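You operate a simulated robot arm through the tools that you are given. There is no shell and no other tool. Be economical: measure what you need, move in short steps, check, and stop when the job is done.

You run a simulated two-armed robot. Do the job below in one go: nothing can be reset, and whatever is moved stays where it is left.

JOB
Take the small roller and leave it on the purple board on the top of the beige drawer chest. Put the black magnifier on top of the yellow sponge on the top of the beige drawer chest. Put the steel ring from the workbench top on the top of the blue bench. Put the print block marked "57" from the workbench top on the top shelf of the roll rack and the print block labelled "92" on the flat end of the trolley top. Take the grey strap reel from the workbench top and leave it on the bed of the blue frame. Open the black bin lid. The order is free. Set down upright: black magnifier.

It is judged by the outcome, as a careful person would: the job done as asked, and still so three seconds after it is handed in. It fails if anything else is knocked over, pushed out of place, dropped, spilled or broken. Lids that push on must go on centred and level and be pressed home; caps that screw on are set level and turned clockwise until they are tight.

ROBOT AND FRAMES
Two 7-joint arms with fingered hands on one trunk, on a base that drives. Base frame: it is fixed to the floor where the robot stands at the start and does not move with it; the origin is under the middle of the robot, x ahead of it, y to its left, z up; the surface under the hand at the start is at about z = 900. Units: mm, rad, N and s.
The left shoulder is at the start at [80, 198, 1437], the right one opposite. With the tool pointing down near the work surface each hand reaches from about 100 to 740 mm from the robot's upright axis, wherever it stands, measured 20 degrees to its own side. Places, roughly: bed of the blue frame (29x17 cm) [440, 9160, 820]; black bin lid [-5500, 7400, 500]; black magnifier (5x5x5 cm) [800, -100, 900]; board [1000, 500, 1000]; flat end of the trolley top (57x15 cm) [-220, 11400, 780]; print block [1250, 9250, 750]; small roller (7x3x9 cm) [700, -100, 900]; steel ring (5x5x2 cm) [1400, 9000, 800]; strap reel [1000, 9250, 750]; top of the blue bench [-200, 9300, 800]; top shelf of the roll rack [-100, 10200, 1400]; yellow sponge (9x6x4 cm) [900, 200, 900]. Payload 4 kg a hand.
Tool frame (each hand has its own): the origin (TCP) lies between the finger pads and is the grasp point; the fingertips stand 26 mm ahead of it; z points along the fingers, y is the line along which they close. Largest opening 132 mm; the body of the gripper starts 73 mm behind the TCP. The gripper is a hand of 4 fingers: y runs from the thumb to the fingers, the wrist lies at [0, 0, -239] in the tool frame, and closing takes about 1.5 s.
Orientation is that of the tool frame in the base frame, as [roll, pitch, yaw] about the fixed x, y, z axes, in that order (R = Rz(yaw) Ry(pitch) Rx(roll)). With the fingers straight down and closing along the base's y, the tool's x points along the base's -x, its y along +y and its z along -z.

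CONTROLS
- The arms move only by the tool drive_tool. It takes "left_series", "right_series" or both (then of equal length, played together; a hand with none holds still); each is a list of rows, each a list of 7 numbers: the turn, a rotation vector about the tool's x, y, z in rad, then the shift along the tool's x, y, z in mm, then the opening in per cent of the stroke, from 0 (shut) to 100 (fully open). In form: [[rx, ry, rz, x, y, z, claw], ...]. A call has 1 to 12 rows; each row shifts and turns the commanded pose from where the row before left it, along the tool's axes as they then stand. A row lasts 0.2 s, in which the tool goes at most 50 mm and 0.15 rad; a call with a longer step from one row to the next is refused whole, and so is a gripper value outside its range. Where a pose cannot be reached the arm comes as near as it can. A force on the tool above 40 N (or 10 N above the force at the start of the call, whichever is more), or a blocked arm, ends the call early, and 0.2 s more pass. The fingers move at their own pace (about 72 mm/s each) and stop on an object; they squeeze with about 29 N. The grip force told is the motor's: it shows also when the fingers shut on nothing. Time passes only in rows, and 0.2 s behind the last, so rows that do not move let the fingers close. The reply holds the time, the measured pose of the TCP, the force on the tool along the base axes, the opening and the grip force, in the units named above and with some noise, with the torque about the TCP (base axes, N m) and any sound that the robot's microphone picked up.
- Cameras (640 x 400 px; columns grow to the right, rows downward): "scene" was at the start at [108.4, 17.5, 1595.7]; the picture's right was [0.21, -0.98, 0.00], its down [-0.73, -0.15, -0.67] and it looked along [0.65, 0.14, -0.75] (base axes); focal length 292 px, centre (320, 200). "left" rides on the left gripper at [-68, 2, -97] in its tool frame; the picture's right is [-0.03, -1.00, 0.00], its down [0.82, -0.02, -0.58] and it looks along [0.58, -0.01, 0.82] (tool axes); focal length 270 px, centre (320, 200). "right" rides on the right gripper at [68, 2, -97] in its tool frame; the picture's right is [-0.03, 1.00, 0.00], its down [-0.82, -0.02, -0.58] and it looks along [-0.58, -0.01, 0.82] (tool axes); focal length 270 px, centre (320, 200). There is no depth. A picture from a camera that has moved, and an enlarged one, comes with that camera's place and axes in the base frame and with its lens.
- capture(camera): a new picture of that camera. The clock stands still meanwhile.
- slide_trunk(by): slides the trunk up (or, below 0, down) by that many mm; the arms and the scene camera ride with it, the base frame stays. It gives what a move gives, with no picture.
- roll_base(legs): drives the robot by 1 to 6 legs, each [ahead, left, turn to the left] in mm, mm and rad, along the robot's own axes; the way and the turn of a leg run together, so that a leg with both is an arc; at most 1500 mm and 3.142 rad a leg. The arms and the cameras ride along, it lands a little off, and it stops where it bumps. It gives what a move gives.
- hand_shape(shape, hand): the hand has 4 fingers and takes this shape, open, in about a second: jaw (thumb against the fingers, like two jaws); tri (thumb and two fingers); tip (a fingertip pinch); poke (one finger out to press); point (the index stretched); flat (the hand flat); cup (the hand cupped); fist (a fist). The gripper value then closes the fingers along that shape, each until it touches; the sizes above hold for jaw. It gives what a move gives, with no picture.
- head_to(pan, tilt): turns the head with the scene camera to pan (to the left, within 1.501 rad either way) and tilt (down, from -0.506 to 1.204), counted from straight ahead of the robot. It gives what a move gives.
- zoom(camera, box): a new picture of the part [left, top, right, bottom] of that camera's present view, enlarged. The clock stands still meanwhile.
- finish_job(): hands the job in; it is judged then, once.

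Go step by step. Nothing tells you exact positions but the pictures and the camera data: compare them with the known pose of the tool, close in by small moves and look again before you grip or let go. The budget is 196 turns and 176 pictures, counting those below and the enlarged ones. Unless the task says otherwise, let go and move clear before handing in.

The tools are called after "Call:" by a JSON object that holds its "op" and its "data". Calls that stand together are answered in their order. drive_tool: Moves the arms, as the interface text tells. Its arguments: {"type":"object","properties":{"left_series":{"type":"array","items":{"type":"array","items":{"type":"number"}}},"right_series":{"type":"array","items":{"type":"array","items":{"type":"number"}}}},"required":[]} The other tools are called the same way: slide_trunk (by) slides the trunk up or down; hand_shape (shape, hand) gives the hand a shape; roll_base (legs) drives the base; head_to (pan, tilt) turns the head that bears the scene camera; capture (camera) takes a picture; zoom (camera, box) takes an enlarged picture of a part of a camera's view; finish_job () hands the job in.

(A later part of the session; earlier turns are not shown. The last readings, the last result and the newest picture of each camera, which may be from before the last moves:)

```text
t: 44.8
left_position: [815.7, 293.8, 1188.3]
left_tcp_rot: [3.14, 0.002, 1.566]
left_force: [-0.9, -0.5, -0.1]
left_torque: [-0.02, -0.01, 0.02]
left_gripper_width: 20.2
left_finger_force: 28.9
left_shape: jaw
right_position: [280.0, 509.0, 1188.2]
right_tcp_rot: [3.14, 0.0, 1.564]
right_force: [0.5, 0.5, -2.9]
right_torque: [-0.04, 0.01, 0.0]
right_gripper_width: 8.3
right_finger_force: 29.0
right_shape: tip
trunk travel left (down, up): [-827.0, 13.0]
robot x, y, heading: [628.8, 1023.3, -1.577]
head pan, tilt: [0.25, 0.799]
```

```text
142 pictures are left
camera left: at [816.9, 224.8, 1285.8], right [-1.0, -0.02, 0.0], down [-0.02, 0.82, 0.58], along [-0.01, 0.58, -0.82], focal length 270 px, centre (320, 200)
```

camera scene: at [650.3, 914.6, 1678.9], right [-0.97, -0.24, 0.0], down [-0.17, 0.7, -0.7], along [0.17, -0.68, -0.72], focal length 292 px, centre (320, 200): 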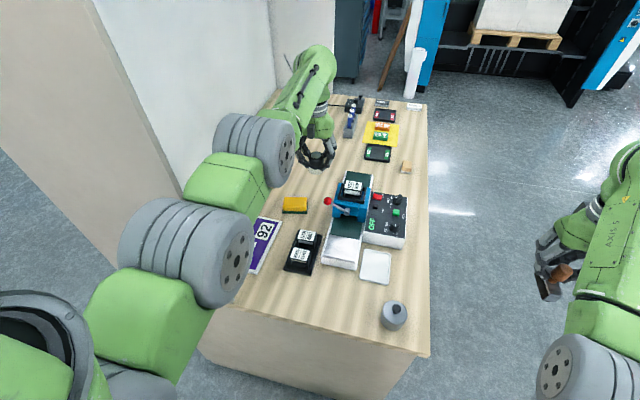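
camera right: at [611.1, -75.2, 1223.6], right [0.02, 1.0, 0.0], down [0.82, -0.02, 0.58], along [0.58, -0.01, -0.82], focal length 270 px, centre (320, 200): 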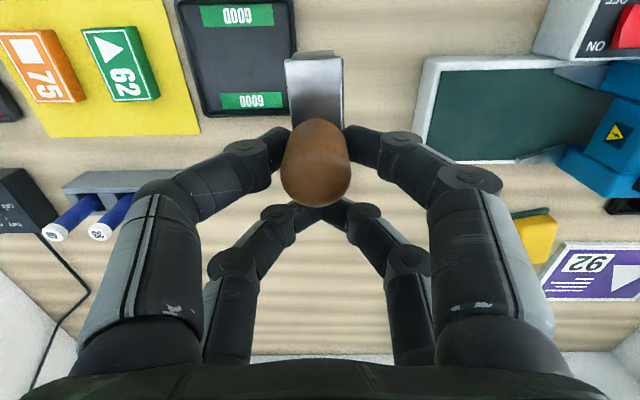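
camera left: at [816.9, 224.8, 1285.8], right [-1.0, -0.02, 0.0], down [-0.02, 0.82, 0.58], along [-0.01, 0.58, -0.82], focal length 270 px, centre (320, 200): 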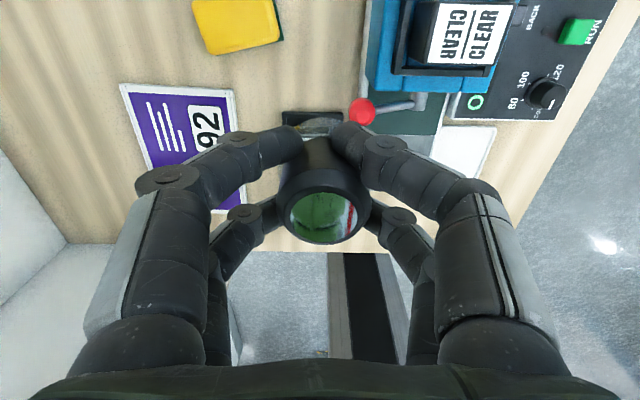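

Good view. Driving 90 mm nearer, then moving the magnifier above the sponge (~905, 240).

Call:
{"op": "roll_base", "data": {"legs": [[90, 0, 0]]}}

Call:
{"op": "drive_tool", "data": {"left_series": [[0, 0, 0, 10, 22, 22, 0], [0, 0, 0, 10, 22, 22, 0], [0, 0, 0, 10, 22, 22, 0], [0, 0, 0, 5, 22, 22, 0]]}}

Call:
{"op": "capture", "data": {"camera": "scene"}}

Call:
{"op": "capture", "data": {"camera": "left"}}

```text
t: 45.9
left_position: [816.9, 217.9, 1198.2]
left_tcp_rot: [-3.141, 0.012, 1.565]
left_force: [0.0, 0.6, -0.6]
left_torque: [-0.08, -0.02, -0.04]
left_gripper_width: 20.3
left_finger_force: 29.3
left_shape: jaw
right_position: [280.3, 431.9, 1195.2]
right_tcp_rot: [-3.141, 0.012, 1.566]
right_force: [0.3, 0.7, -2.1]
right_torque: [-0.1, 0.01, 0.02]
right_gripper_width: 7.9
right_finger_force: 29.0
right_shape: tip
trunk travel left (down, up): [-827.0, 13.0]
robot x, y, heading: [630.1, 929.5, -1.573]
head pan, tilt: [0.25, 0.799]
```

```text
t: 46.9
left_position: [904.7, 236.8, 1099.5]
left_tcp_rot: [-3.14, -0.002, 1.565]
left_force: [-0.5, -0.4, -1.2]
left_torque: [0.01, 0.03, -0.01]
left_gripper_width: 20.2
left_finger_force: 28.8
left_shape: jaw
right_position: [281.3, 416.9, 1187.6]
right_tcp_rot: [3.14, -0.003, 1.565]
right_force: [0.7, -0.5, -3.6]
right_torque: [-0.02, -0.03, 0.0]
right_gripper_width: 8.4
right_finger_force: 29.0
right_shape: tip
trunk travel left (down, up): [-827.0, 13.0]
robot x, y, heading: [633.9, 932.9, -1.58]
head pan, tilt: [0.25, 0.799]
```

```text
141 pictures are left
camera scene: at [651.9, 821.3, 1678.5], right [-0.97, -0.24, 0.0], down [-0.17, 0.7, -0.69], along [0.17, -0.67, -0.72], focal length 292 px, centre (320, 200)
```

scene: 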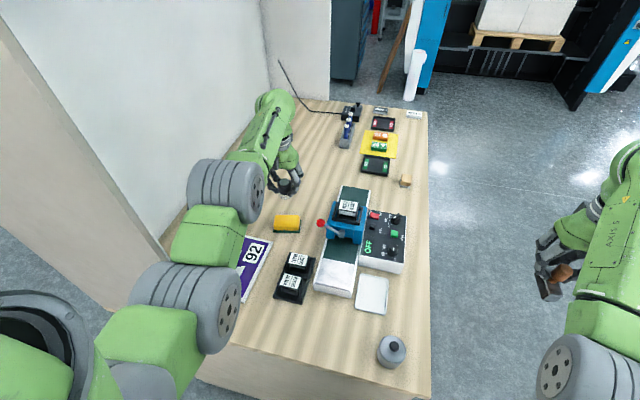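

```text
140 pictures are left
camera left: at [905.5, 166.6, 1195.4], right [-1.0, -0.02, 0.0], down [-0.02, 0.82, 0.58], along [-0.01, 0.58, -0.82], focal length 270 px, centre (320, 200)
```

left: 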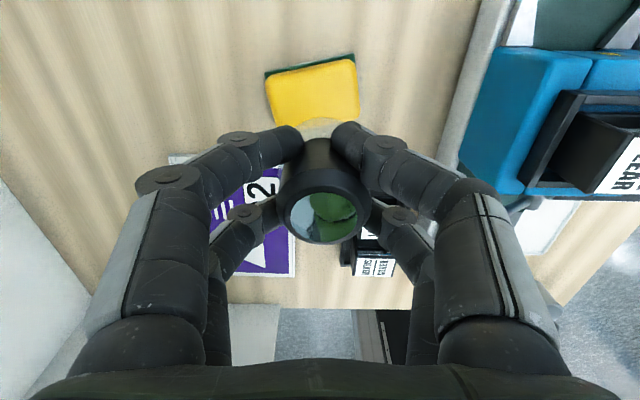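

Sponge centre ~(910, 240). Descending to about 1 cm above it, then checking.

Call:
{"op": "drive_tool", "data": {"left_series": [[0, 0, 0, 3, 5, 35, 0], [0, 0, 0, 0, 0, 35, 0], [0, 0, 0, 0, 0, 30, 0], [0, 0, 0, 0, 0, 5, 0]]}}

Call:
{"op": "zoom", "data": {"camera": "scene", "box": [220, 140, 380, 300]}}

Call:
{"op": "capture", "data": {"camera": "left"}}

```text
t: 47.9
left_position: [909.9, 241.8, 996.1]
left_tcp_rot: [3.141, 0.004, 1.567]
left_force: [-0.6, 1.3, -0.9]
left_torque: [0.02, -0.01, 0.03]
left_gripper_width: 19.7
left_finger_force: 29.1
left_shape: jaw
right_position: [280.0, 420.2, 1189.6]
right_tcp_rot: [-3.14, 0.003, 1.565]
right_force: [0.2, -0.3, -2.6]
right_torque: [-0.05, 0.02, 0.01]
right_gripper_width: 8.2
right_finger_force: 28.5
right_shape: tip
trunk travel left (down, up): [-827.0, 13.0]
robot x, y, heading: [634.8, 934.6, -1.57]
head pan, tilt: [0.25, 0.799]
```

```text
2.50 times, centred on (300, 220) of scene
camera zoom: at [651.3, 827.2, 1679.0], right [-0.97, -0.24, 0.0], down [-0.17, 0.7, -0.7], along [0.17, -0.68, -0.72], focal length 729 px, centre (370, 150)
```

zoom: 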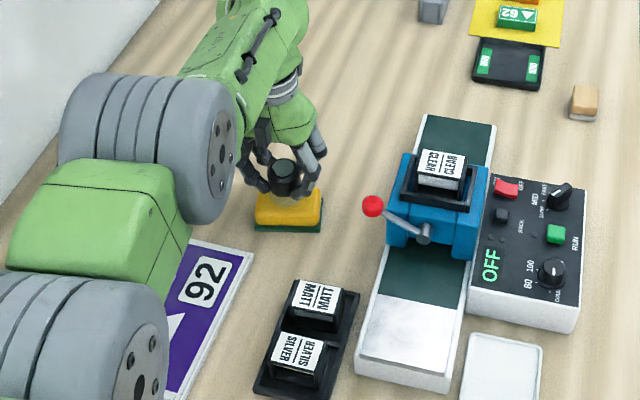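

```text
138 pictures are left
camera left: at [911.0, 173.9, 1093.5], right [-1.0, -0.02, 0.0], down [-0.02, 0.82, 0.58], along [-0.01, 0.58, -0.82], focal length 270 px, centre (320, 200)
```

left: 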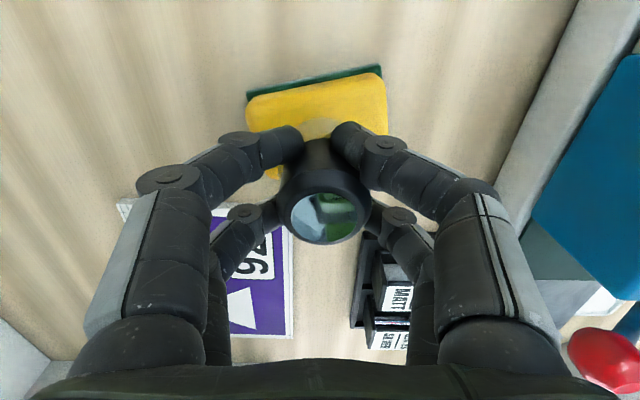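

Well centred. Lowering gently until contact.

Call:
{"op": "drive_tool", "data": {"left_series": [[0, 0, 0, 0, 0, 4, 0], [0, 0, 0, 0, 0, 4, 0], [0, 0, 0, 0, 0, 4, 0], [0, 0, 0, 0, 0, 0, 0]]}}

Call:
{"op": "zoom", "data": {"camera": "scene", "box": [260, 170, 340, 250]}}

```text
t: 48.9
left_position: [909.6, 242.7, 983.5]
left_tcp_rot: [3.141, 0.003, 1.565]
left_force: [-0.1, 0.5, -1.4]
left_torque: [-0.03, -0.02, -0.07]
left_gripper_width: 20.0
left_finger_force: 29.3
left_shape: jaw
right_position: [279.5, 419.5, 1190.5]
right_tcp_rot: [3.141, 0.002, 1.565]
right_force: [-0.6, 0.0, -1.8]
right_torque: [-0.04, -0.02, -0.03]
right_gripper_width: 8.5
right_finger_force: 28.8
right_shape: tip
trunk travel left (down, up): [-827.0, 13.0]
robot x, y, heading: [629.9, 936.3, -1.573]
head pan, tilt: [0.25, 0.799]
```

```text
5.00 times, centred on (300, 210) of scene
camera zoom: at [651.5, 826.0, 1678.9], right [-0.97, -0.24, 0.0], down [-0.17, 0.7, -0.7], along [0.17, -0.68, -0.72], focal length 1457 px, centre (420, 150)
```

zoom: 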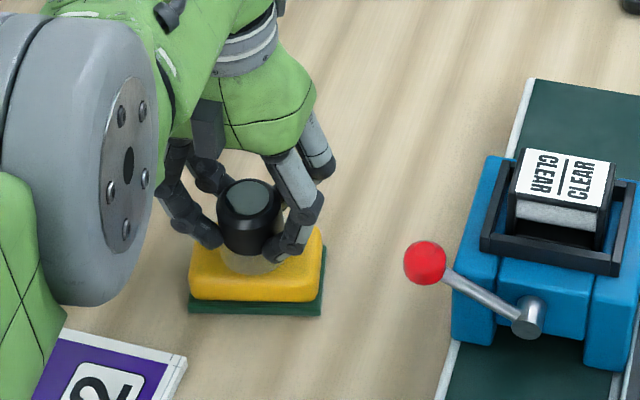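

Call:
{"op": "drive_tool", "data": {"left_series": [[0, 0, 0, 0, 0, 2, 0], [0, 0, 0, 0, 0, 2, 0], [0, 0, 0, 0, 0, 0, 0]]}}

```text
t: 49.7
left_position: [910.9, 243.5, 980.7]
left_tcp_rot: [3.141, 0.003, 1.566]
left_force: [-0.7, 0.8, -0.6]
left_torque: [0.02, 0.0, 0.0]
left_gripper_width: 20.0
left_finger_force: 29.0
left_shape: jaw
right_position: [280.6, 419.9, 1190.3]
right_tcp_rot: [-3.141, 0.002, 1.566]
right_force: [0.4, -0.3, -3.5]
right_torque: [-0.05, 0.0, 0.04]
right_gripper_width: 8.1
right_finger_force: 28.7
right_shape: tip
trunk travel left (down, up): [-827.0, 13.0]
robot x, y, heading: [633.1, 934.7, -1.578]
head pan, tilt: [0.25, 0.799]
```

Still no contact; continuing in small steps.

Call:
{"op": "drive_tool", "data": {"left_series": [[0, 0, 0, 0, 0, 2, 0], [0, 0, 0, 0, 0, 2, 0], [0, 0, 0, 0, 0, 0, 0]]}}

Call:
{"op": "zoom", "data": {"camera": "scene", "box": [260, 170, 340, 250]}}

Call:
{"op": "zoom", "data": {"camera": "left", "box": [240, 60, 400, 260]}}

```text
t: 50.5
left_position: [908.5, 242.8, 978.9]
left_tcp_rot: [3.138, 0.005, 1.566]
left_force: [1.0, -1.0, 10.1]
left_torque: [0.23, 0.02, -0.01]
left_gripper_width: 19.7
left_finger_force: 29.2
left_shape: jaw
right_position: [279.0, 421.8, 1189.2]
right_tcp_rot: [3.141, 0.002, 1.566]
right_force: [0.2, -0.3, -3.5]
right_torque: [-0.06, -0.04, -0.01]
right_gripper_width: 8.3
right_finger_force: 28.9
right_shape: tip
trunk travel left (down, up): [-827.0, 13.0]
robot x, y, heading: [630.4, 932.6, -1.572]
head pan, tilt: [0.25, 0.799]
```

```text
5.00 times, centred on (300, 210) of scene
camera zoom: at [651.1, 827.6, 1679.2], right [-0.97, -0.24, 0.0], down [-0.17, 0.7, -0.7], along [0.17, -0.68, -0.72], focal length 1457 px, centre (420, 150)
```

zoom: 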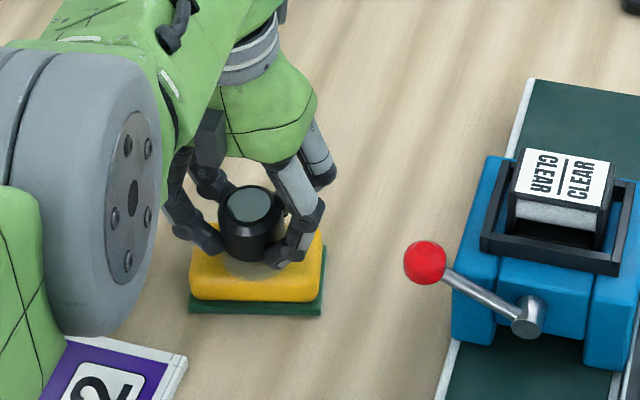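

```text
2.00 times, centred on (320, 160) of left
camera zoom: at [910.6, 173.8, 1075.4], right [-1.0, -0.02, 0.0], down [-0.02, 0.82, 0.57], along [-0.01, 0.57, -0.82], focal length 541 px, centre (320, 280)
```

zoom: 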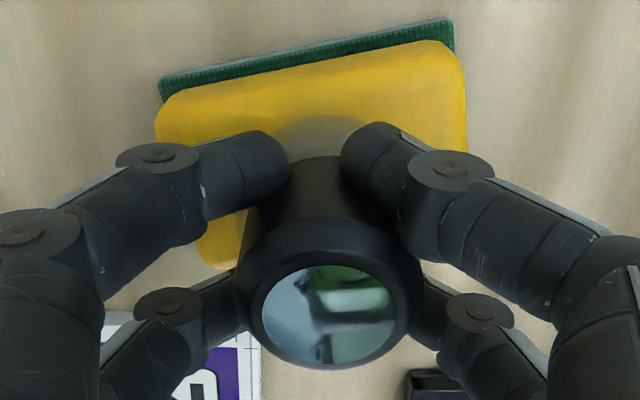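

Contact, but it sits slightly toward the near edge; I'll lift 5 mm, shift 5 mm toward -y and re-seat, then release.

Call:
{"op": "drive_tool", "data": {"left_series": [[0, 0, 0, 0, 0, -6, 0], [0, 0, 0, -5, 0, 0, 0], [0, 0, 0, 0, 0, 4, 0], [0, 0, 0, 0, 0, 2, 0], [0, 0, 0, 0, 0, 0, 0]]}}

```text
t: 51.7
left_position: [908.9, 242.9, 979.7]
left_tcp_rot: [-3.141, 0.004, 1.567]
left_force: [-0.7, 0.3, 1.7]
left_torque: [0.08, 0.0, -0.02]
left_gripper_width: 20.2
left_finger_force: 28.8
left_shape: jaw
left hand out of reach, approached as far as the arm can: row 2
right_position: [279.7, 419.9, 1189.1]
right_tcp_rot: [-3.141, 0.002, 1.565]
right_force: [0.0, -1.1, -2.1]
right_torque: [-0.04, -0.01, 0.01]
right_gripper_width: 8.4
right_finger_force: 29.4
right_shape: tip
trunk travel left (down, up): [-827.0, 13.0]
robot x, y, heading: [631.8, 936.0, -1.578]
head pan, tilt: [0.25, 0.799]
```

Reach limit, but it's seated on the sponge with light contact. Releasing and lifting straight up.

Call:
{"op": "drive_tool", "data": {"left_series": [[0, 0, 0, 0, 0, 1, 0], [0, 0, 0, 0, 0, 0, 25], [0, 0, 0, 0, 0, 0, 45], [0, 0, 0, 0, 0, 0, 60], [0, 0, 0, 0, 0, 0, 60], [0, 0, 0, 0, 0, -20, 60], [0, 0, 0, 0, 0, -40, 60], [0, 0, 0, 0, 0, -40, 60], [0, 0, 0, 0, 0, -40, 60], [0, 0, 0, 0, 0, -40, 60]]}}

Call:
{"op": "zoom", "data": {"camera": "scene", "box": [240, 170, 340, 270]}}

Call:
{"op": "capture", "data": {"camera": "left"}}

```text
t: 53.9
left_position: [910.6, 228.6, 1155.4]
left_tcp_rot: [-3.141, 0.0, 1.565]
left_force: [0.0, 0.1, 0.0]
left_torque: [0.02, -0.01, 0.01]
left_gripper_width: 79.0
left_finger_force: 0.0
left_shape: jaw
left hand out of reach, approached as far as the arm can: row 8, 9, 10
right_position: [279.3, 420.0, 1189.1]
right_tcp_rot: [3.141, 0.001, 1.565]
right_force: [-1.2, 0.4, -2.6]
right_torque: [-0.05, -0.01, -0.02]
right_gripper_width: 8.0
right_finger_force: 29.1
right_shape: tip
trunk travel left (down, up): [-827.0, 13.0]
robot x, y, heading: [629.5, 934.7, -1.579]
head pan, tilt: [0.25, 0.799]
```

```text
4.00 times, centred on (290, 220) of scene
camera zoom: at [651.0, 827.0, 1678.9], right [-0.97, -0.24, 0.0], down [-0.17, 0.7, -0.7], along [0.17, -0.68, -0.72], focal length 1166 px, centre (440, 120)
```

zoom: 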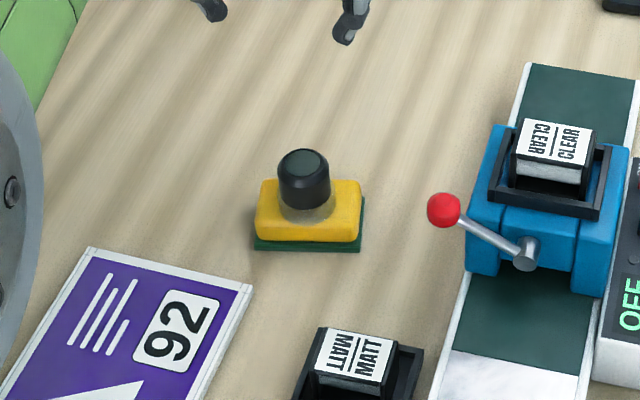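

```text
133 pictures are left
camera left: at [912.2, 159.2, 1251.9], right [-1.0, -0.02, 0.0], down [-0.02, 0.82, 0.58], along [-0.01, 0.58, -0.82], focal length 270 px, centre (320, 200)
```

left: 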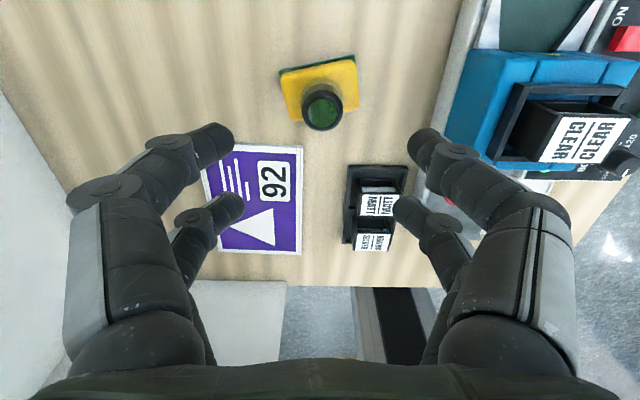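

Magnifier stands upright on the sponge. Now retract the left arm (clear of the side panel) before bringing the roller round with the right.

Call:
{"op": "drive_tool", "data": {"left_series": [[0, 0, 0, 0, -40, 0, 60], [0, 0, 0, 20, -40, 0, 60], [0, 0, 0, 45, 0, 0, 60], [0, 0, 0, 45, 0, 0, 60], [0, 0, 0, 45, 0, 10, 60], [0, 0, 0, 45, 0, 10, 60], [0, 0, 0, 45, 0, 10, 60], [0, 0, 0, 45, 0, 15, 60], [0, 0, 0, 45, 0, 15, 60], [0, 0, 0, 40, 0, 15, 60]]}}

Call:
{"op": "roll_base", "data": {"legs": [[-30, 0, 0], [0, 0, 0.45]]}}

Call:
{"op": "capture", "data": {"camera": "scene"}}

Call:
{"op": "capture", "data": {"camera": "right"}}

```text
t: 56.1
left_position: [835.0, 226.8, 1101.8]
left_tcp_rot: [-3.14, -0.001, 1.566]
left_force: [0.0, 0.0, 0.0]
left_torque: [0.01, 0.0, -0.02]
left_gripper_width: 78.8
left_finger_force: 0.0
left_shape: jaw
left hand out of reach, approached as far as the arm can: row 1, 2, 3, 4, 5, 6, 7, 8, 9, 10
right_position: [280.7, 420.8, 1189.1]
right_tcp_rot: [3.141, 0.002, 1.567]
right_force: [-0.8, -0.1, -3.4]
right_torque: [-0.03, 0.01, 0.01]
right_gripper_width: 8.2
right_finger_force: 28.8
right_shape: tip
trunk travel left (down, up): [-827.0, 13.0]
robot x, y, heading: [629.7, 934.9, -1.58]
head pan, tilt: [0.25, 0.799]
```

```text
t: 57.9
left_position: [1002.1, 330.0, 1100.2]
left_tcp_rot: [3.136, -0.003, 1.818]
left_force: [-0.7, 0.7, -0.4]
left_torque: [-0.03, -0.02, -0.03]
left_gripper_width: 79.2
left_finger_force: 0.0
left_shape: jaw
right_position: [424.7, 370.4, 1188.5]
right_tcp_rot: [3.138, 0.001, 1.835]
right_force: [-0.2, -0.3, -2.4]
right_torque: [-0.08, -0.01, -0.02]
right_gripper_width: 8.1
right_finger_force: 28.8
right_shape: tip
trunk travel left (down, up): [-827.0, 13.0]
robot x, y, heading: [631.5, 961.7, -1.31]
head pan, tilt: [0.25, 0.799]
stopped in leg 2: the robot was blocked; the commanded pose is now the measured one
```

```text
132 pictures are left
camera scene: at [674.1, 859.6, 1678.9], right [-0.87, -0.49, 0.0], down [-0.35, 0.63, -0.7], along [0.34, -0.6, -0.72], focal length 292 px, centre (320, 200)
```

scene: 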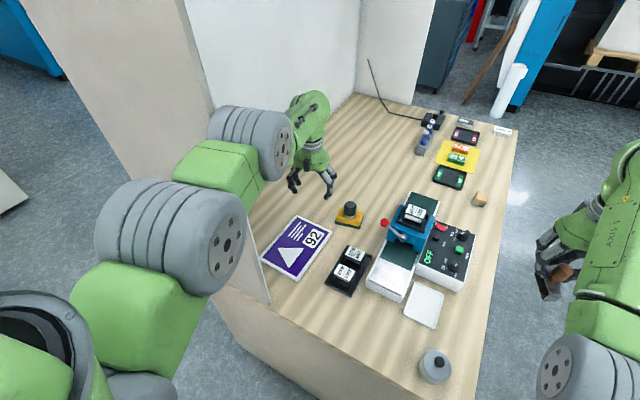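

```text
131 pictures are left
camera right: at [409.7, 437.3, 1284.4], right [0.97, 0.24, 0.0], down [0.19, -0.79, 0.58], along [0.14, -0.56, -0.82], focal length 270 px, centre (320, 200)
```

right: 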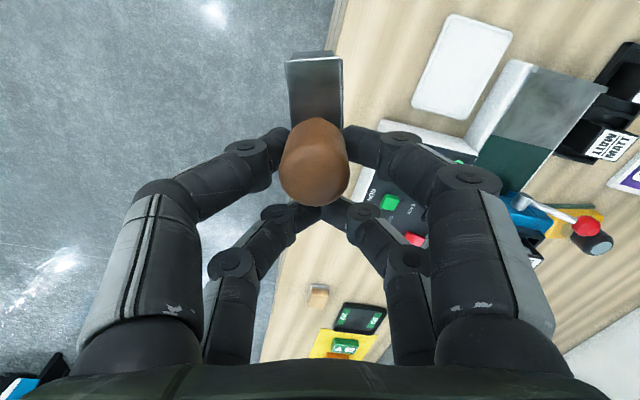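

That swing made the left arm touch the side panel; the rig looks undisturbed. I turn straight back, then retract the left arm in checked steps.

Call:
{"op": "roll_base", "data": {"legs": [[0, 0, -0.265]]}}

Call:
{"op": "drive_tool", "data": {"left_series": [[0, 0, 0, 20, 0, 20, 60], [0, 0, 0, 20, 0, 20, 60], [0, 0, 0, 30, 0, 10, 60]]}}

Call:
{"op": "capture", "data": {"camera": "scene"}}

```text
t: 59.1
left_position: [834.2, 258.7, 1101.1]
left_tcp_rot: [-3.141, -0.001, 1.56]
left_force: [0.5, 1.0, -0.2]
left_torque: [-0.03, 0.04, 0.0]
left_gripper_width: 78.9
left_finger_force: 0.0
left_shape: jaw
right_position: [287.2, 445.9, 1189.8]
right_tcp_rot: [-3.138, 0.003, 1.573]
right_force: [-0.9, -0.4, -3.1]
right_torque: [-0.04, 0.03, -0.03]
right_gripper_width: 8.4
right_finger_force: 28.6
right_shape: tip
trunk travel left (down, up): [-827.0, 13.0]
robot x, y, heading: [631.1, 963.2, -1.564]
head pan, tilt: [0.25, 0.799]
```

```text
t: 59.9
left_position: [836.6, 267.0, 1037.8]
left_tcp_rot: [-3.141, -0.001, 1.563]
left_force: [4.1, -6.8, 0.8]
left_torque: [0.0, 0.02, 0.19]
left_gripper_width: 76.8
left_finger_force: 0.2
left_shape: jaw
left hand out of reach, approached as far as the arm can: row 1, 2, 3
right_position: [285.4, 443.8, 1188.7]
right_tcp_rot: [-3.14, 0.001, 1.574]
right_force: [-0.2, 0.1, -3.2]
right_torque: [-0.04, -0.06, 0.02]
right_gripper_width: 8.3
right_finger_force: 29.4
right_shape: tip
trunk travel left (down, up): [-827.0, 13.0]
robot x, y, heading: [631.9, 961.8, -1.568]
head pan, tilt: [0.25, 0.799]
```

```text
130 pictures are left
camera scene: at [654.4, 852.6, 1678.7], right [-0.97, -0.25, 0.0], down [-0.18, 0.7, -0.7], along [0.17, -0.67, -0.72], focal length 292 px, centre (320, 200)
```

scene: 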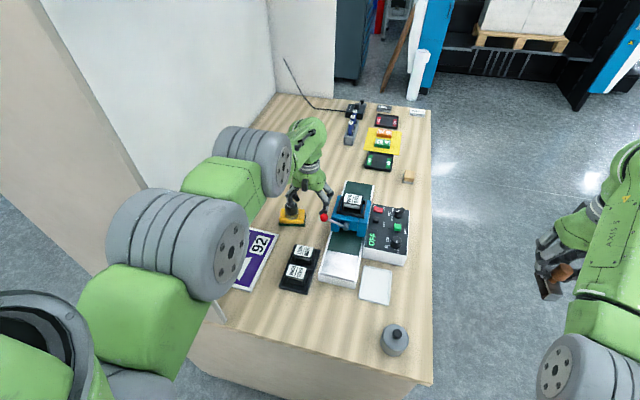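

The hand isn't retracting in y and is next to the red lever; raising it straight up now.

Call:
{"op": "drive_tool", "data": {"left_series": [[0, 0, 0, 0, 0, -25, 60], [0, 0, 0, 0, 0, -35, 60], [0, 0, 0, 0, 0, -35, 60]]}}

Call:
{"op": "capture", "data": {"camera": "scene"}}

Call:
{"op": "zoom", "data": {"camera": "scene", "box": [250, 130, 430, 300]}}

```text
t: 60.7
left_position: [833.6, 256.1, 1131.6]
left_tcp_rot: [3.141, -0.007, 1.561]
left_force: [-0.6, -0.1, -0.5]
left_torque: [0.03, -0.03, -0.01]
left_gripper_width: 79.2
left_finger_force: 0.2
left_shape: jaw
left hand out of reach, approached as far as the arm can: row 1, 2, 3
right_position: [285.6, 445.4, 1190.8]
right_tcp_rot: [-3.139, 0.004, 1.575]
right_force: [0.5, 0.6, -3.5]
right_torque: [-0.06, 0.01, 0.01]
right_gripper_width: 8.4
right_finger_force: 28.8
right_shape: tip
trunk travel left (down, up): [-827.0, 13.0]
robot x, y, heading: [630.5, 961.6, -1.569]
head pan, tilt: [0.25, 0.799]
```

```text
129 pictures are left
camera scene: at [652.8, 855.6, 1678.8], right [-0.97, -0.25, 0.0], down [-0.18, 0.69, -0.7], along [0.17, -0.67, -0.72], focal length 292 px, centre (320, 200)
```

scene: 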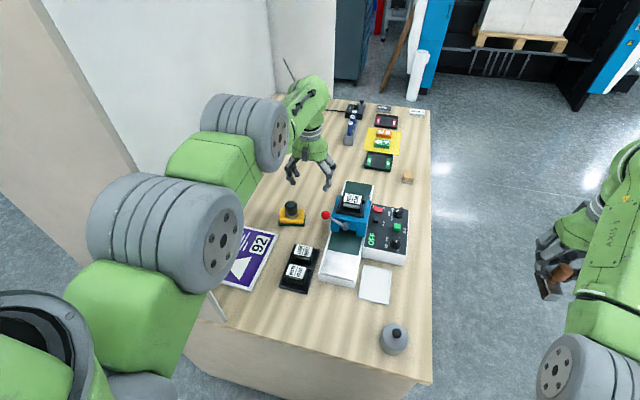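

```text
2.35 times, centred on (340, 215) of scene
camera zoom: at [652.8, 855.6, 1678.8], right [-0.97, -0.25, 0.0], down [-0.18, 0.69, -0.7], along [0.17, -0.67, -0.72], focal length 686 px, centre (273, 165)
```

zoom: 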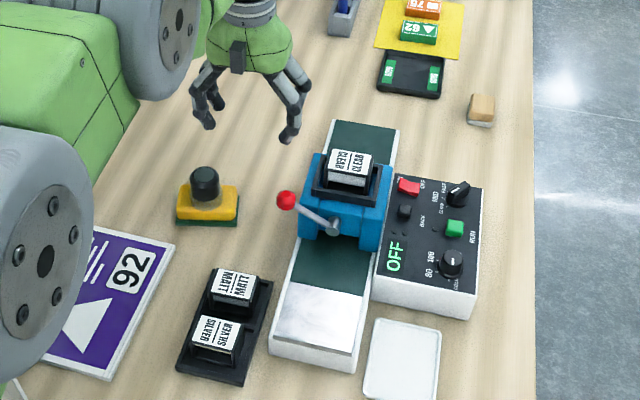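

Lever and magnifier are undisturbed. I'll withdraw by strafing slightly away from the panel and backing the base out, then fold the left arm off the table.

Call:
{"op": "roll_base", "data": {"legs": [[0, -60, 0], [-430, 0, 0]]}}

Call:
{"op": "drive_tool", "data": {"left_series": [[0, 0, 0, 40, 0, 0, 60], [0, 0, 0, 40, 0, 0, 60], [0, 0, 0, 40, 0, 0, 60]]}}

Call:
{"op": "capture", "data": {"camera": "scene"}}

```text
t: 63.9
left_position: [775.9, 683.0, 1129.8]
left_tcp_rot: [-3.141, -0.01, 1.564]
left_force: [0.1, -1.0, 0.6]
left_torque: [0.0, -0.01, 0.0]
left_gripper_width: 79.1
left_finger_force: 0.1
left_shape: jaw
right_position: [226.2, 870.9, 1188.8]
right_tcp_rot: [-3.14, 0.0, 1.578]
right_force: [0.4, 0.4, -2.2]
right_torque: [0.0, -0.01, 0.0]
right_gripper_width: 8.2
right_finger_force: 29.2
right_shape: tip
trunk travel left (down, up): [-827.0, 13.0]
robot x, y, heading: [570.2, 1395.7, -1.567]
head pan, tilt: [0.25, 0.799]
```

```text
t: 64.7
left_position: [774.2, 683.0, 1131.2]
left_tcp_rot: [3.141, -0.006, 1.565]
left_force: [0.4, 0.4, 0.1]
left_torque: [-0.02, 0.01, -0.03]
left_gripper_width: 79.3
left_finger_force: 0.1
left_shape: jaw
left hand out of reach, approached as far as the arm can: row 1, 2, 3
right_position: [225.4, 872.5, 1190.0]
right_tcp_rot: [-3.139, 0.004, 1.579]
right_force: [-0.1, -0.3, -2.4]
right_torque: [-0.05, -0.04, 0.0]
right_gripper_width: 8.3
right_finger_force: 28.9
right_shape: tip
trunk travel left (down, up): [-827.0, 13.0]
robot x, y, heading: [570.3, 1392.7, -1.567]
head pan, tilt: [0.25, 0.799]
```

```text
127 pictures are left
camera scene: at [591.7, 1283.7, 1678.9], right [-0.97, -0.25, 0.0], down [-0.18, 0.69, -0.7], along [0.18, -0.67, -0.72], focal length 292 px, centre (320, 200)
```

scene: 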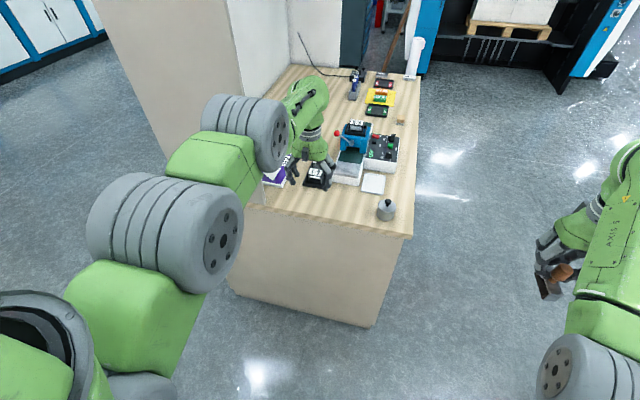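

The left arm is stuck at full stretch (straight elbow). I'll try a diagonal up-and-in pull to bend the elbow.

Call:
{"op": "drive_tool", "data": {"left_series": [[0, 0, 0, 30, -20, -30, 60], [0, 0, 0, 30, -20, -30, 60], [0, 0, 0, 30, -20, -30, 60], [0, 0, 0, 30, -20, -10, 60]]}}

```text
t: 65.7
left_position: [711.4, 687.1, 1206.0]
left_tcp_rot: [-3.141, -0.007, 1.565]
left_force: [-0.1, 1.1, 0.2]
left_torque: [-0.01, -0.03, 0.0]
left_gripper_width: 78.9
left_finger_force: 0.0
left_shape: jaw
left hand out of reach, approached as far as the arm can: row 1, 2, 3, 4
right_position: [224.2, 872.9, 1190.8]
right_tcp_rot: [3.141, 0.003, 1.577]
right_force: [0.3, -0.1, -2.6]
right_torque: [-0.08, -0.02, 0.0]
right_gripper_width: 8.2
right_finger_force: 29.2
right_shape: tip
trunk travel left (down, up): [-827.0, 13.0]
robot x, y, heading: [573.4, 1391.8, -1.561]
head pan, tilt: [0.25, 0.799]
```

Call:
{"op": "drive_tool", "data": {"left_series": [[0, 0, 0, 20, 0, 40, 60], [0, 0, 0, 20, 0, 40, 60], [0, 0, 0, 20, 0, 40, 60], [0, 0, 0, 30, 0, 30, 60], [0, 0, 0, 30, 0, 30, 60], [0, 0, 0, 30, 0, 30, 60]]}}

Call:
{"op": "capture", "data": {"camera": "scene"}}

```text
t: 67.1
left_position: [701.6, 718.6, 976.9]
left_tcp_rot: [3.141, -0.006, 1.564]
left_force: [0.6, 0.2, 0.2]
left_torque: [-0.04, 0.01, 0.01]
left_gripper_width: 78.8
left_finger_force: 0.0
left_shape: jaw
left hand out of reach, approached as far as the arm can: row 1, 2, 3, 4, 5, 6
right_position: [225.8, 873.0, 1189.1]
right_tcp_rot: [-3.141, 0.004, 1.577]
right_force: [-0.5, 0.2, -2.5]
right_torque: [-0.06, -0.01, 0.01]
right_gripper_width: 8.2
right_finger_force: 28.8
right_shape: tip
trunk travel left (down, up): [-827.0, 13.0]
robot x, y, heading: [567.9, 1393.5, -1.566]
head pan, tilt: [0.25, 0.799]
```

```text
126 pictures are left
camera scene: at [591.4, 1283.8, 1678.9], right [-0.97, -0.25, 0.0], down [-0.18, 0.69, -0.7], along [0.18, -0.67, -0.72], focal length 292 px, centre (320, 200)
```

scene: 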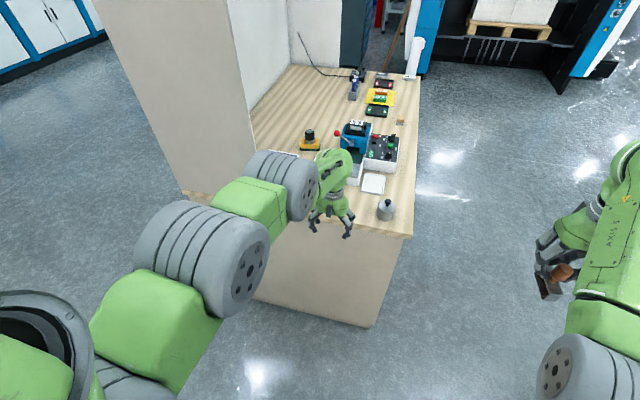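

I'll tilt the left tool a bit, which lets the wrist come inward and bends the elbow.

Call:
{"op": "drive_tool", "data": {"left_series": [[0, -0.15, 0, 0, 0, 0, 60], [0, -0.15, 0, 0, 0, 0, 60], [0, -0.15, 0, 0, 0, 0, 60], [0, -0.15, 0, 0, 0, 0, 60]]}}

```text
t: 68.1
left_position: [688.7, 619.7, 937.3]
left_tcp_rot: [-3.141, 0.596, 1.562]
left_force: [-0.1, -0.3, -0.5]
left_torque: [0.04, 0.03, 0.0]
left_gripper_width: 79.0
left_finger_force: 0.2
left_shape: jaw
left hand out of reach, approached as far as the arm can: row 1, 2, 3, 4
right_position: [224.4, 873.5, 1190.9]
right_tcp_rot: [-3.141, 0.003, 1.577]
right_force: [-0.7, 0.1, -1.9]
right_torque: [-0.03, 0.03, 0.0]
right_gripper_width: 8.4
right_finger_force: 29.0
right_shape: tip
trunk travel left (down, up): [-827.0, 13.0]
robot x, y, heading: [570.9, 1390.7, -1.567]
head pan, tilt: [0.25, 0.799]
```

Call:
{"op": "drive_tool", "data": {"left_series": [[0, 0, 0, 8, 0, -42, 60], [0, 0, 0, 8, 0, -42, 60], [0, 0, 0, 8, 0, -42, 60], [0, 0, 0, 8, 0, -42, 60]]}}

Call:
{"op": "capture", "data": {"camera": "scene"}}

```text
t: 69.1
left_position: [665.6, 598.1, 999.7]
left_tcp_rot: [3.141, 0.594, 1.563]
left_force: [-0.1, 0.1, -0.4]
left_torque: [-0.04, -0.02, -0.03]
left_gripper_width: 78.9
left_finger_force: 0.1
left_shape: jaw
left hand out of reach, approached as far as the arm can: row 1, 2, 3, 4
right_position: [225.0, 874.0, 1190.0]
right_tcp_rot: [3.141, 0.004, 1.578]
right_force: [0.0, -0.9, -2.8]
right_torque: [-0.06, 0.0, -0.03]
right_gripper_width: 8.1
right_finger_force: 28.6
right_shape: tip
trunk travel left (down, up): [-827.0, 13.0]
robot x, y, heading: [570.8, 1393.9, -1.565]
head pan, tilt: [0.25, 0.799]
```

```text
125 pictures are left
camera scene: at [591.1, 1284.5, 1678.9], right [-0.97, -0.25, 0.0], down [-0.18, 0.69, -0.7], along [0.18, -0.67, -0.72], focal length 292 px, centre (320, 200)
```

scene: 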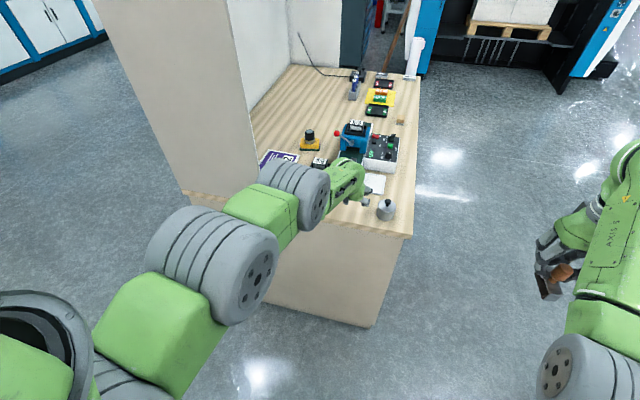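

The upward/inboard diagonal seemed to bend the elbow a little; I'll undo the tilt and continue in that direction.

Call:
{"op": "drive_tool", "data": {"left_series": [[0, 0.15, 0, 0, -20, -30, 60], [0, 0.15, 0, 0, -20, -30, 60], [0, 0.15, 0, 0, -20, -30, 60], [0, 0.15, 0, 10, -20, -30, 60], [0, 0, 0, 20, -30, -30, 60], [0, 0, 0, 20, -30, -30, 60], [0, 0, 0, 20, -30, -30, 60], [0, 0, 0, 30, -30, -20, 60]]}}

```text
t: 70.9
left_position: [472.8, 758.8, 1228.8]
left_tcp_rot: [3.139, -0.007, 1.565]
left_force: [0.5, 0.6, 1.2]
left_torque: [-0.04, -0.01, -0.03]
left_gripper_width: 79.2
left_finger_force: 0.0
left_shape: jaw
left hand out of reach, approached as far as the arm can: row 3, 4, 6, 7, 8
right_position: [223.7, 874.4, 1190.0]
right_tcp_rot: [3.141, 0.006, 1.578]
right_force: [-0.3, 0.0, -3.0]
right_torque: [-0.04, -0.03, 0.01]
right_gripper_width: 8.5
right_finger_force: 29.2
right_shape: tip
trunk travel left (down, up): [-827.0, 13.0]
robot x, y, heading: [571.8, 1390.9, -1.561]
head pan, tilt: [0.25, 0.799]
```

Call:
{"op": "drive_tool", "data": {"left_series": [[0, 0, 0, 30, 0, 0, 60], [0, 0, 0, 30, 0, 10, 60], [0, 0, 0, 30, 0, 10, 60], [0, 0, 0, 30, 0, 10, 60]]}}

Call:
{"op": "capture", "data": {"camera": "scene"}}

```text
t: 71.9
left_position: [439.8, 776.4, 1213.5]
left_tcp_rot: [-3.142, -0.006, 1.565]
left_force: [-0.2, -0.4, -0.3]
left_torque: [-0.02, -0.02, -0.01]
left_gripper_width: 79.1
left_finger_force: 0.1
left_shape: jaw
left hand out of reach, approached as far as the arm can: row 1, 2, 3, 4
right_position: [226.1, 873.5, 1190.1]
right_tcp_rot: [3.141, 0.003, 1.58]
right_force: [0.2, 0.6, -3.1]
right_torque: [-0.05, 0.02, 0.02]
right_gripper_width: 8.2
right_finger_force: 29.1
right_shape: tip
trunk travel left (down, up): [-827.0, 13.0]
robot x, y, heading: [567.7, 1391.9, -1.567]
head pan, tilt: [0.25, 0.799]
```

```text
124 pictures are left
camera scene: at [591.2, 1284.3, 1678.9], right [-0.97, -0.25, 0.0], down [-0.18, 0.69, -0.7], along [0.18, -0.67, -0.72], focal length 292 px, centre (320, 200)
```

scene: 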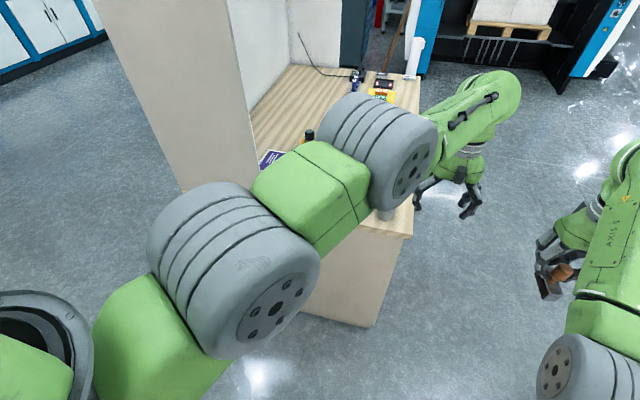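

Call:
{"op": "drive_tool", "data": {"left_series": [[0, 0, 0, 0, 0, 40, 60], [0, 0, 0, 0, 0, 40, 60], [0, 0, 0, 10, 0, 40, 60], [0, 0, 0, 10, 0, 40, 60], [0, 0, 0, 20, 0, 40, 60], [0, 0, 0, 20, 0, 30, 60]]}}

Call:
{"op": "capture", "data": {"camera": "scene"}}

```text
t: 73.3
left_position: [429.3, 820.5, 977.5]
left_tcp_rot: [3.14, -0.004, 1.563]
left_force: [-0.6, -0.2, 0.7]
left_torque: [0.0, 0.02, 0.01]
left_gripper_width: 79.0
left_finger_force: 0.1
left_shape: jaw
left hand out of reach, approached as far as the arm can: row 3, 5, 6
right_position: [224.5, 874.3, 1190.8]
right_tcp_rot: [-3.142, 0.004, 1.577]
right_force: [0.1, 0.6, -3.1]
right_torque: [-0.01, 0.01, -0.01]
right_gripper_width: 8.3
right_finger_force: 28.3
right_shape: tip
trunk travel left (down, up): [-827.0, 13.0]
robot x, y, heading: [572.4, 1390.9, -1.57]
head pan, tilt: [0.25, 0.799]
```

```text
123 pictures are left
camera scene: at [590.9, 1284.4, 1679.0], right [-0.97, -0.25, 0.0], down [-0.18, 0.69, -0.7], along [0.18, -0.67, -0.72], focal length 292 px, centre (320, 200)
```

scene: 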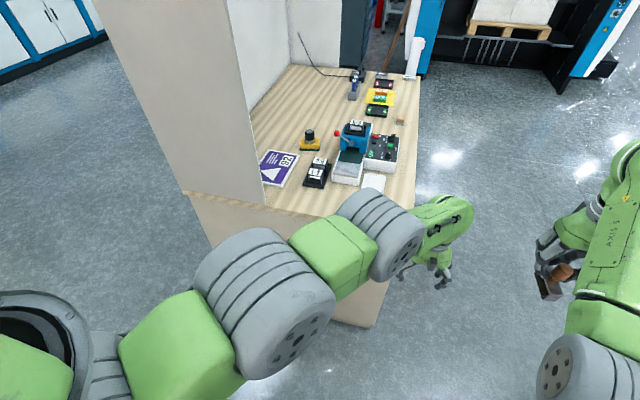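

Call:
{"op": "drive_tool", "data": {"left_series": [[0, 0, 0, 0, 40, 0, 60], [0, 0, 0, 0, 40, 0, 60], [0, 0, 0, 0, 40, 0, 60], [0, 0, 0, 0, 40, 0, 60], [0, 0, 0, 0, 40, 0, 60], [0, 0, 0, 0, 40, 0, 60]]}}

```text
t: 74.7
left_position: [636.6, 742.8, 945.9]
left_tcp_rot: [-3.14, -0.008, 1.564]
left_force: [-0.3, -0.7, 0.3]
left_torque: [-0.03, -0.03, 0.0]
left_gripper_width: 79.2
left_finger_force: 0.1
left_shape: jaw
left hand out of reach, approached as far as the arm can: row 1, 2, 3, 4, 5, 6
right_position: [226.2, 872.2, 1189.7]
right_tcp_rot: [-3.141, 0.002, 1.579]
right_force: [0.0, -0.2, -3.4]
right_torque: [-0.01, 0.01, -0.05]
right_gripper_width: 7.8
right_finger_force: 28.9
right_shape: tip
trunk travel left (down, up): [-827.0, 13.0]
robot x, y, heading: [569.0, 1395.2, -1.563]
head pan, tilt: [0.25, 0.799]
```

The arm is locked at full stretch. I'll reproduce the move that freed it before: across the body, then inward/up/outboard.

Call:
{"op": "drive_tool", "data": {"left_series": [[0, 0, 0, 0, -31, -35, 60], [0, 0, 0, 0, -31, -35, 60], [0, 0, 0, 0, -31, -35, 60], [0, 0, 0, 0, -31, -35, 60], [0, 0, 0, 30, 20, -30, 60], [0, 0, 0, 30, 20, -30, 60], [0, 0, 0, 30, 20, -30, 60], [0, 0, 0, 30, 20, -30, 60], [0, 0, 0, 30, 20, 0, 60]]}}

```text
t: 76.7
left_position: [537.9, 727.5, 1177.1]
left_tcp_rot: [3.141, -0.007, 1.563]
left_force: [-0.5, 0.0, -0.7]
left_torque: [-0.01, 0.0, -0.01]
left_gripper_width: 79.4
left_finger_force: 0.1
left_shape: jaw
left hand out of reach, approached as far as the arm can: row 1, 5, 6, 7, 8, 9
right_position: [224.3, 873.8, 1189.6]
right_tcp_rot: [-3.14, 0.002, 1.578]
right_force: [0.5, -0.2, -2.2]
right_torque: [-0.03, 0.0, 0.0]
right_gripper_width: 8.4
right_finger_force: 28.4
right_shape: tip
trunk travel left (down, up): [-827.0, 13.0]
robot x, y, heading: [567.5, 1392.6, -1.565]
head pan, tilt: [0.25, 0.799]
```

I'll try tiny inward radial steps growing slowly, since a straight elbow needs a large joint change for even a few mm.

Call:
{"op": "drive_tool", "data": {"left_series": [[0, 0, 0, 0.5, 0.2, 0, 60], [0, 0, 0, 0.9, 0.4, 0, 60], [0, 0, 0, 0.9, 0.4, 0, 60], [0, 0, 0, 1.9, 0.7, 0, 60], [0, 0, 0, 2.8, 1.1, 0, 60], [0, 0, 0, 3.7, 1.5, 0, 60], [0, 0, 0, 4.7, 1.8, 0, 60], [0, 0, 0, 5.6, 2.2, 0, 60], [0, 0, 0, 6.5, 2.6, 0, 60], [0, 0, 0, 7.5, 3, 0, 60], [0, 0, 0, 9, 4, 0, 60], [0, 0, 0, 11, 4, 0, 60]]}}

```text
t: 79.3
left_position: [538.0, 727.7, 1177.5]
left_tcp_rot: [3.141, -0.005, 1.565]
left_force: [0.0, 0.7, 0.5]
left_torque: [0.0, 0.03, 0.01]
left_gripper_width: 79.0
left_finger_force: 0.1
left_shape: jaw
left hand out of reach, approached as far as the arm can: row 3, 5, 6, 7, 8, 9, 10, 11, 12
right_position: [226.5, 873.5, 1191.1]
right_tcp_rot: [-3.141, 0.004, 1.577]
right_force: [0.7, -0.4, -2.4]
right_torque: [-0.06, 0.01, -0.02]
right_gripper_width: 8.1
right_finger_force: 29.0
right_shape: tip
trunk travel left (down, up): [-827.0, 13.0]
robot x, y, heading: [568.2, 1392.9, -1.568]
head pan, tilt: [0.25, 0.799]
```

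Truly singular. I'll tilt the tool back toward the robot so the wrist limit forces the elbow to bend.

Call:
{"op": "drive_tool", "data": {"left_series": [[0, 0.15, 0, 10, 0, 0, 60], [0, 0.15, 0, 10, 0, 0, 60], [0, 0.15, 0, 10, 0, 0, 60], [0, 0.15, 0, 10, 0, 0, 60], [0, 0.15, 0, 10, 0, 0, 60], [0, 0.15, 0, 10, 0, 0, 60], [0, 0.15, 0, 10, 0, 0, 60], [0, 0.15, 0, 10, 0, 0, 60]]}}

Call:
{"op": "capture", "data": {"camera": "scene"}}

```text
t: 81.1
left_position: [578.0, 835.9, 1209.3]
left_tcp_rot: [3.141, -0.554, 1.564]
left_force: [0.4, 1.1, 0.2]
left_torque: [0.0, 0.0, 0.0]
left_gripper_width: 79.3
left_finger_force: 0.0
left_shape: jaw
left hand out of reach, approached as far as the arm can: row 1, 2, 3, 4, 5, 6, 7, 8
right_position: [225.6, 873.6, 1191.4]
right_tcp_rot: [-3.14, 0.003, 1.577]
right_force: [0.1, 0.0, -1.6]
right_torque: [-0.04, 0.02, 0.03]
right_gripper_width: 8.1
right_finger_force: 28.8
right_shape: tip
trunk travel left (down, up): [-827.0, 13.0]
robot x, y, heading: [569.2, 1392.6, -1.561]
head pan, tilt: [0.25, 0.799]
```

```text
122 pictures are left
camera scene: at [591.5, 1284.5, 1678.9], right [-0.97, -0.25, 0.0], down [-0.18, 0.69, -0.7], along [0.18, -0.67, -0.72], focal length 292 px, centre (320, 200)
```

scene: 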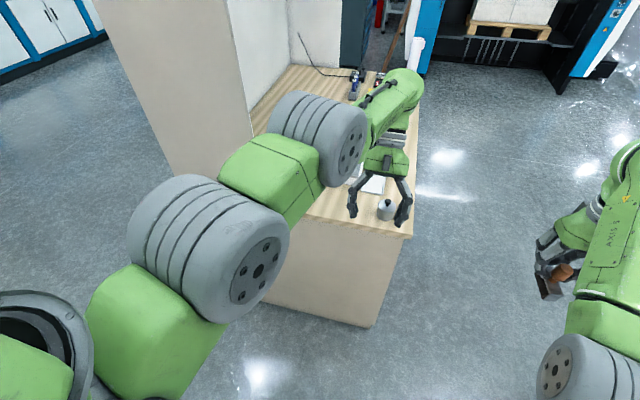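

Call:
{"op": "drive_tool", "data": {"left_series": [[0, 0, 0, 25, 0, 16, 60], [0, 0, 0, 25, 0, 16, 60], [0, 0, 0, 25, 0, 16, 60], [0, 0, 0.15, 25, 0, 16, 60], [0, 0, 0.15, 25, 0, 16, 60], [0.15, 0, 0, 25, 0, 16, 60], [0.15, 0, 0, 25, 0, 16, 60]]}}

```text
t: 82.7
left_position: [559.1, 840.3, 1206.4]
left_tcp_rot: [-2.917, -0.551, 1.329]
left_force: [1.3, -0.1, -0.1]
left_torque: [-0.04, -0.01, 0.01]
left_gripper_width: 79.2
left_finger_force: 0.1
left_shape: jaw
left hand out of reach, approached as far as the arm can: row 1, 2, 3, 4, 5, 6, 7
right_position: [227.2, 873.8, 1189.8]
right_tcp_rot: [-3.141, 0.003, 1.578]
right_force: [1.0, -0.2, -2.3]
right_torque: [-0.05, -0.01, 0.03]
right_gripper_width: 8.3
right_finger_force: 28.7
right_shape: tip
trunk travel left (down, up): [-827.0, 13.0]
robot x, y, heading: [569.7, 1393.6, -1.564]
head pan, tilt: [0.25, 0.799]
```

Restoring the tool-down orientation, then I'll test a high-to-low straight move.

Call:
{"op": "drive_tool", "data": {"left_series": [[-0.15, 0, 0, 0, 0, -20, 60], [-0.15, 0, 0, 0, 0, -20, 60], [0, 0, -0.15, 0, 0, -20, 60], [0, 0, -0.15, 0, 0, -20, 60], [0, -0.15, 0, 0, 0, -20, 60], [0, -0.15, 0, 0, 0, -20, 60], [0, -0.15, 0, 0, 0, -20, 60], [0, -0.1, 0, 0, 0, -20, 60], [0, 0, 0, 0, 0, -40, 60], [0, 0, 0, 0, 0, -40, 60]]}}

Call:
{"op": "capture", "data": {"camera": "scene"}}

```text
t: 84.9
left_position: [538.9, 799.6, 1416.7]
left_tcp_rot: [3.076, -0.135, 1.3]
left_force: [-0.4, 0.2, -0.1]
left_torque: [0.04, 0.0, -0.02]
left_gripper_width: 79.2
left_finger_force: 0.0
left_shape: jaw
left hand out of reach, approached as far as the arm can: row 1, 2, 3, 4, 5, 6, 7, 8, 9, 10
right_position: [224.4, 875.0, 1191.0]
right_tcp_rot: [-3.142, 0.004, 1.578]
right_force: [0.1, 0.4, -2.8]
right_torque: [-0.05, 0.02, 0.01]
right_gripper_width: 8.4
right_finger_force: 28.6
right_shape: tip
trunk travel left (down, up): [-827.0, 13.0]
robot x, y, heading: [566.7, 1394.8, -1.566]
head pan, tilt: [0.25, 0.799]
```

```text
121 pictures are left
camera scene: at [591.4, 1284.8, 1678.9], right [-0.97, -0.25, 0.0], down [-0.18, 0.69, -0.7], along [0.18, -0.67, -0.72], focal length 292 px, centre (320, 200)
```

scene: 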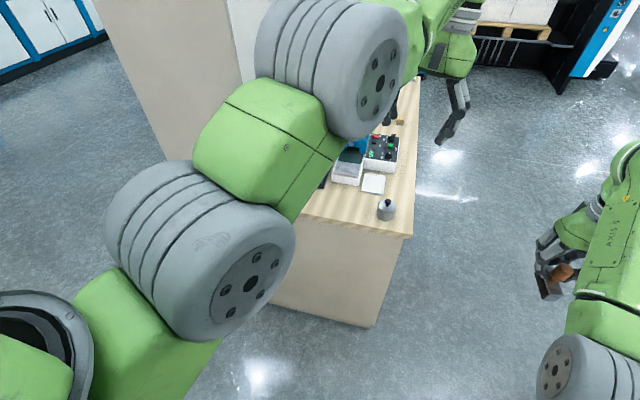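

Call:
{"op": "drive_tool", "data": {"left_series": [[0, 0, 0, 0, 0, 40, 60], [0, 0, 0, 0, 0, 40, 60], [0, 0, 0, 0, 0, 40, 60], [0, 0, 0, 5, 0, 40, 60], [0, 0, 0, 5, 0, 40, 60], [0, 0, 0, 5, 0, 40, 60]]}}

```text
t: 86.3
left_position: [536.2, 785.5, 1347.5]
left_tcp_rot: [3.075, -0.135, 1.301]
left_force: [0.1, -1.1, 0.8]
left_torque: [0.0, -0.02, -0.03]
left_gripper_width: 79.0
left_finger_force: 0.0
left_shape: jaw
left hand out of reach, approached as far as the arm can: row 1, 2, 3, 4, 5, 6
right_position: [224.1, 871.8, 1190.2]
right_tcp_rot: [-3.141, 0.003, 1.577]
right_force: [0.0, 0.2, -2.6]
right_torque: [-0.01, 0.01, -0.01]
right_gripper_width: 8.1
right_finger_force: 29.3
right_shape: tip
trunk travel left (down, up): [-827.0, 13.0]
robot x, y, heading: [569.4, 1394.2, -1.564]
head pan, tilt: [0.25, 0.799]
```

I'll straighten the wrist orientation and bring the hand low and to the left, off the table, to start a long chord sweep across.

Call:
{"op": "drive_tool", "data": {"left_series": [[0.066, 0, -0.13, 0, 15, 35, 60], [0, -0.13, 0, 0, 20, 37, 60], [0, 0, -0.13, 0, 20, 37, 60], [0, 0, 0, 0, 20, 37, 60], [0, 0, 0, 0, 20, 37, 60], [0, 0, 0, 0, 20, 37, 60], [0, 0, 0, 0, 20, 37, 60], [0, 0, 0, 0, 20, 37, 60], [0, 0, 0, 0, 20, 37, 60], [0, 0, 0, 0, 20, 37, 60]]}}

```text
t: 88.5
left_position: [702.1, 708.3, 1345.4]
left_tcp_rot: [3.125, 0.001, 1.558]
left_force: [-0.5, 0.6, 0.7]
left_torque: [-0.06, 0.0, 0.02]
left_gripper_width: 78.9
left_finger_force: 0.0
left_shape: jaw
left hand out of reach, approached as far as the arm can: row 1, 2, 3, 4, 5, 6, 7, 8, 9, 10
right_position: [226.6, 873.6, 1190.7]
right_tcp_rot: [-3.139, 0.004, 1.579]
right_force: [0.2, 0.7, -2.1]
right_torque: [-0.04, 0.0, 0.03]
right_gripper_width: 8.3
right_finger_force: 29.3
right_shape: tip
trunk travel left (down, up): [-827.0, 13.0]
robot x, y, heading: [570.3, 1395.6, -1.57]
head pan, tilt: [0.25, 0.799]
```

Call:
{"op": "drive_tool", "data": {"left_series": [[0, 0, 0, -14, 5, 40, 60], [0, 0, 0, -12, 5, 40, 60], [0, 0, 0, -9, 5, 40, 60], [0, 0, 0, -6, 5, 40, 60], [0, 0, 0, -3, 5, 40, 60], [0, 0, 0, 0, 5, 40, 60], [0, 0, 0, 3, 5, 40, 60], [0, 0, 0, 6, 5, 40, 60], [0, 0, 0, 9, 5, 40, 60], [0, 0, 0, 12, 5, 40, 60]]}}

```text
t: 90.7
left_position: [762.6, 707.0, 949.0]
left_tcp_rot: [3.123, 0.006, 1.559]
left_force: [0.7, -0.5, 0.1]
left_torque: [-0.02, -0.01, -0.04]
left_gripper_width: 79.2
left_finger_force: 0.1
left_shape: jaw
left hand out of reach, approached as far as the arm can: row 5
right_position: [225.8, 875.0, 1190.5]
right_tcp_rot: [-3.141, 0.002, 1.579]
right_force: [0.1, -0.2, -2.8]
right_torque: [-0.02, -0.02, 0.0]
right_gripper_width: 8.0
right_finger_force: 29.1
right_shape: tip
trunk travel left (down, up): [-827.0, 13.0]
robot x, y, heading: [570.2, 1393.1, -1.567]
head pan, tilt: [0.25, 0.799]
```

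Call:
{"op": "drive_tool", "data": {"left_series": [[0, 0, 0, 16, 0, 40, 60], [0, 0, 0, 19, 0, 40, 60], [0, 0, 0, 23, 0, 40, 60], [0, 0, 0, 27, 0, 40, 60], [0, 0, 0, 32, 0, 35, 60], [0, 0, 0, 36, 0, 30, 60]]}}

```text
t: 92.1
left_position: [768.6, 861.2, 724.7]
left_tcp_rot: [3.122, 0.007, 1.56]
left_force: [0.4, 0.0, -0.3]
left_torque: [-0.01, -0.02, 0.01]
left_gripper_width: 79.1
left_finger_force: 0.2
left_shape: jaw
left hand out of reach, approached as far as the arm can: row 1
right_position: [225.2, 875.1, 1192.2]
right_tcp_rot: [-3.14, 0.007, 1.577]
right_force: [-0.4, -0.4, -3.0]
right_torque: [-0.06, 0.02, 0.02]
right_gripper_width: 8.3
right_finger_force: 29.0
right_shape: tip
trunk travel left (down, up): [-827.0, 13.0]
robot x, y, heading: [570.9, 1393.3, -1.565]
head pan, tilt: [0.25, 0.799]
```

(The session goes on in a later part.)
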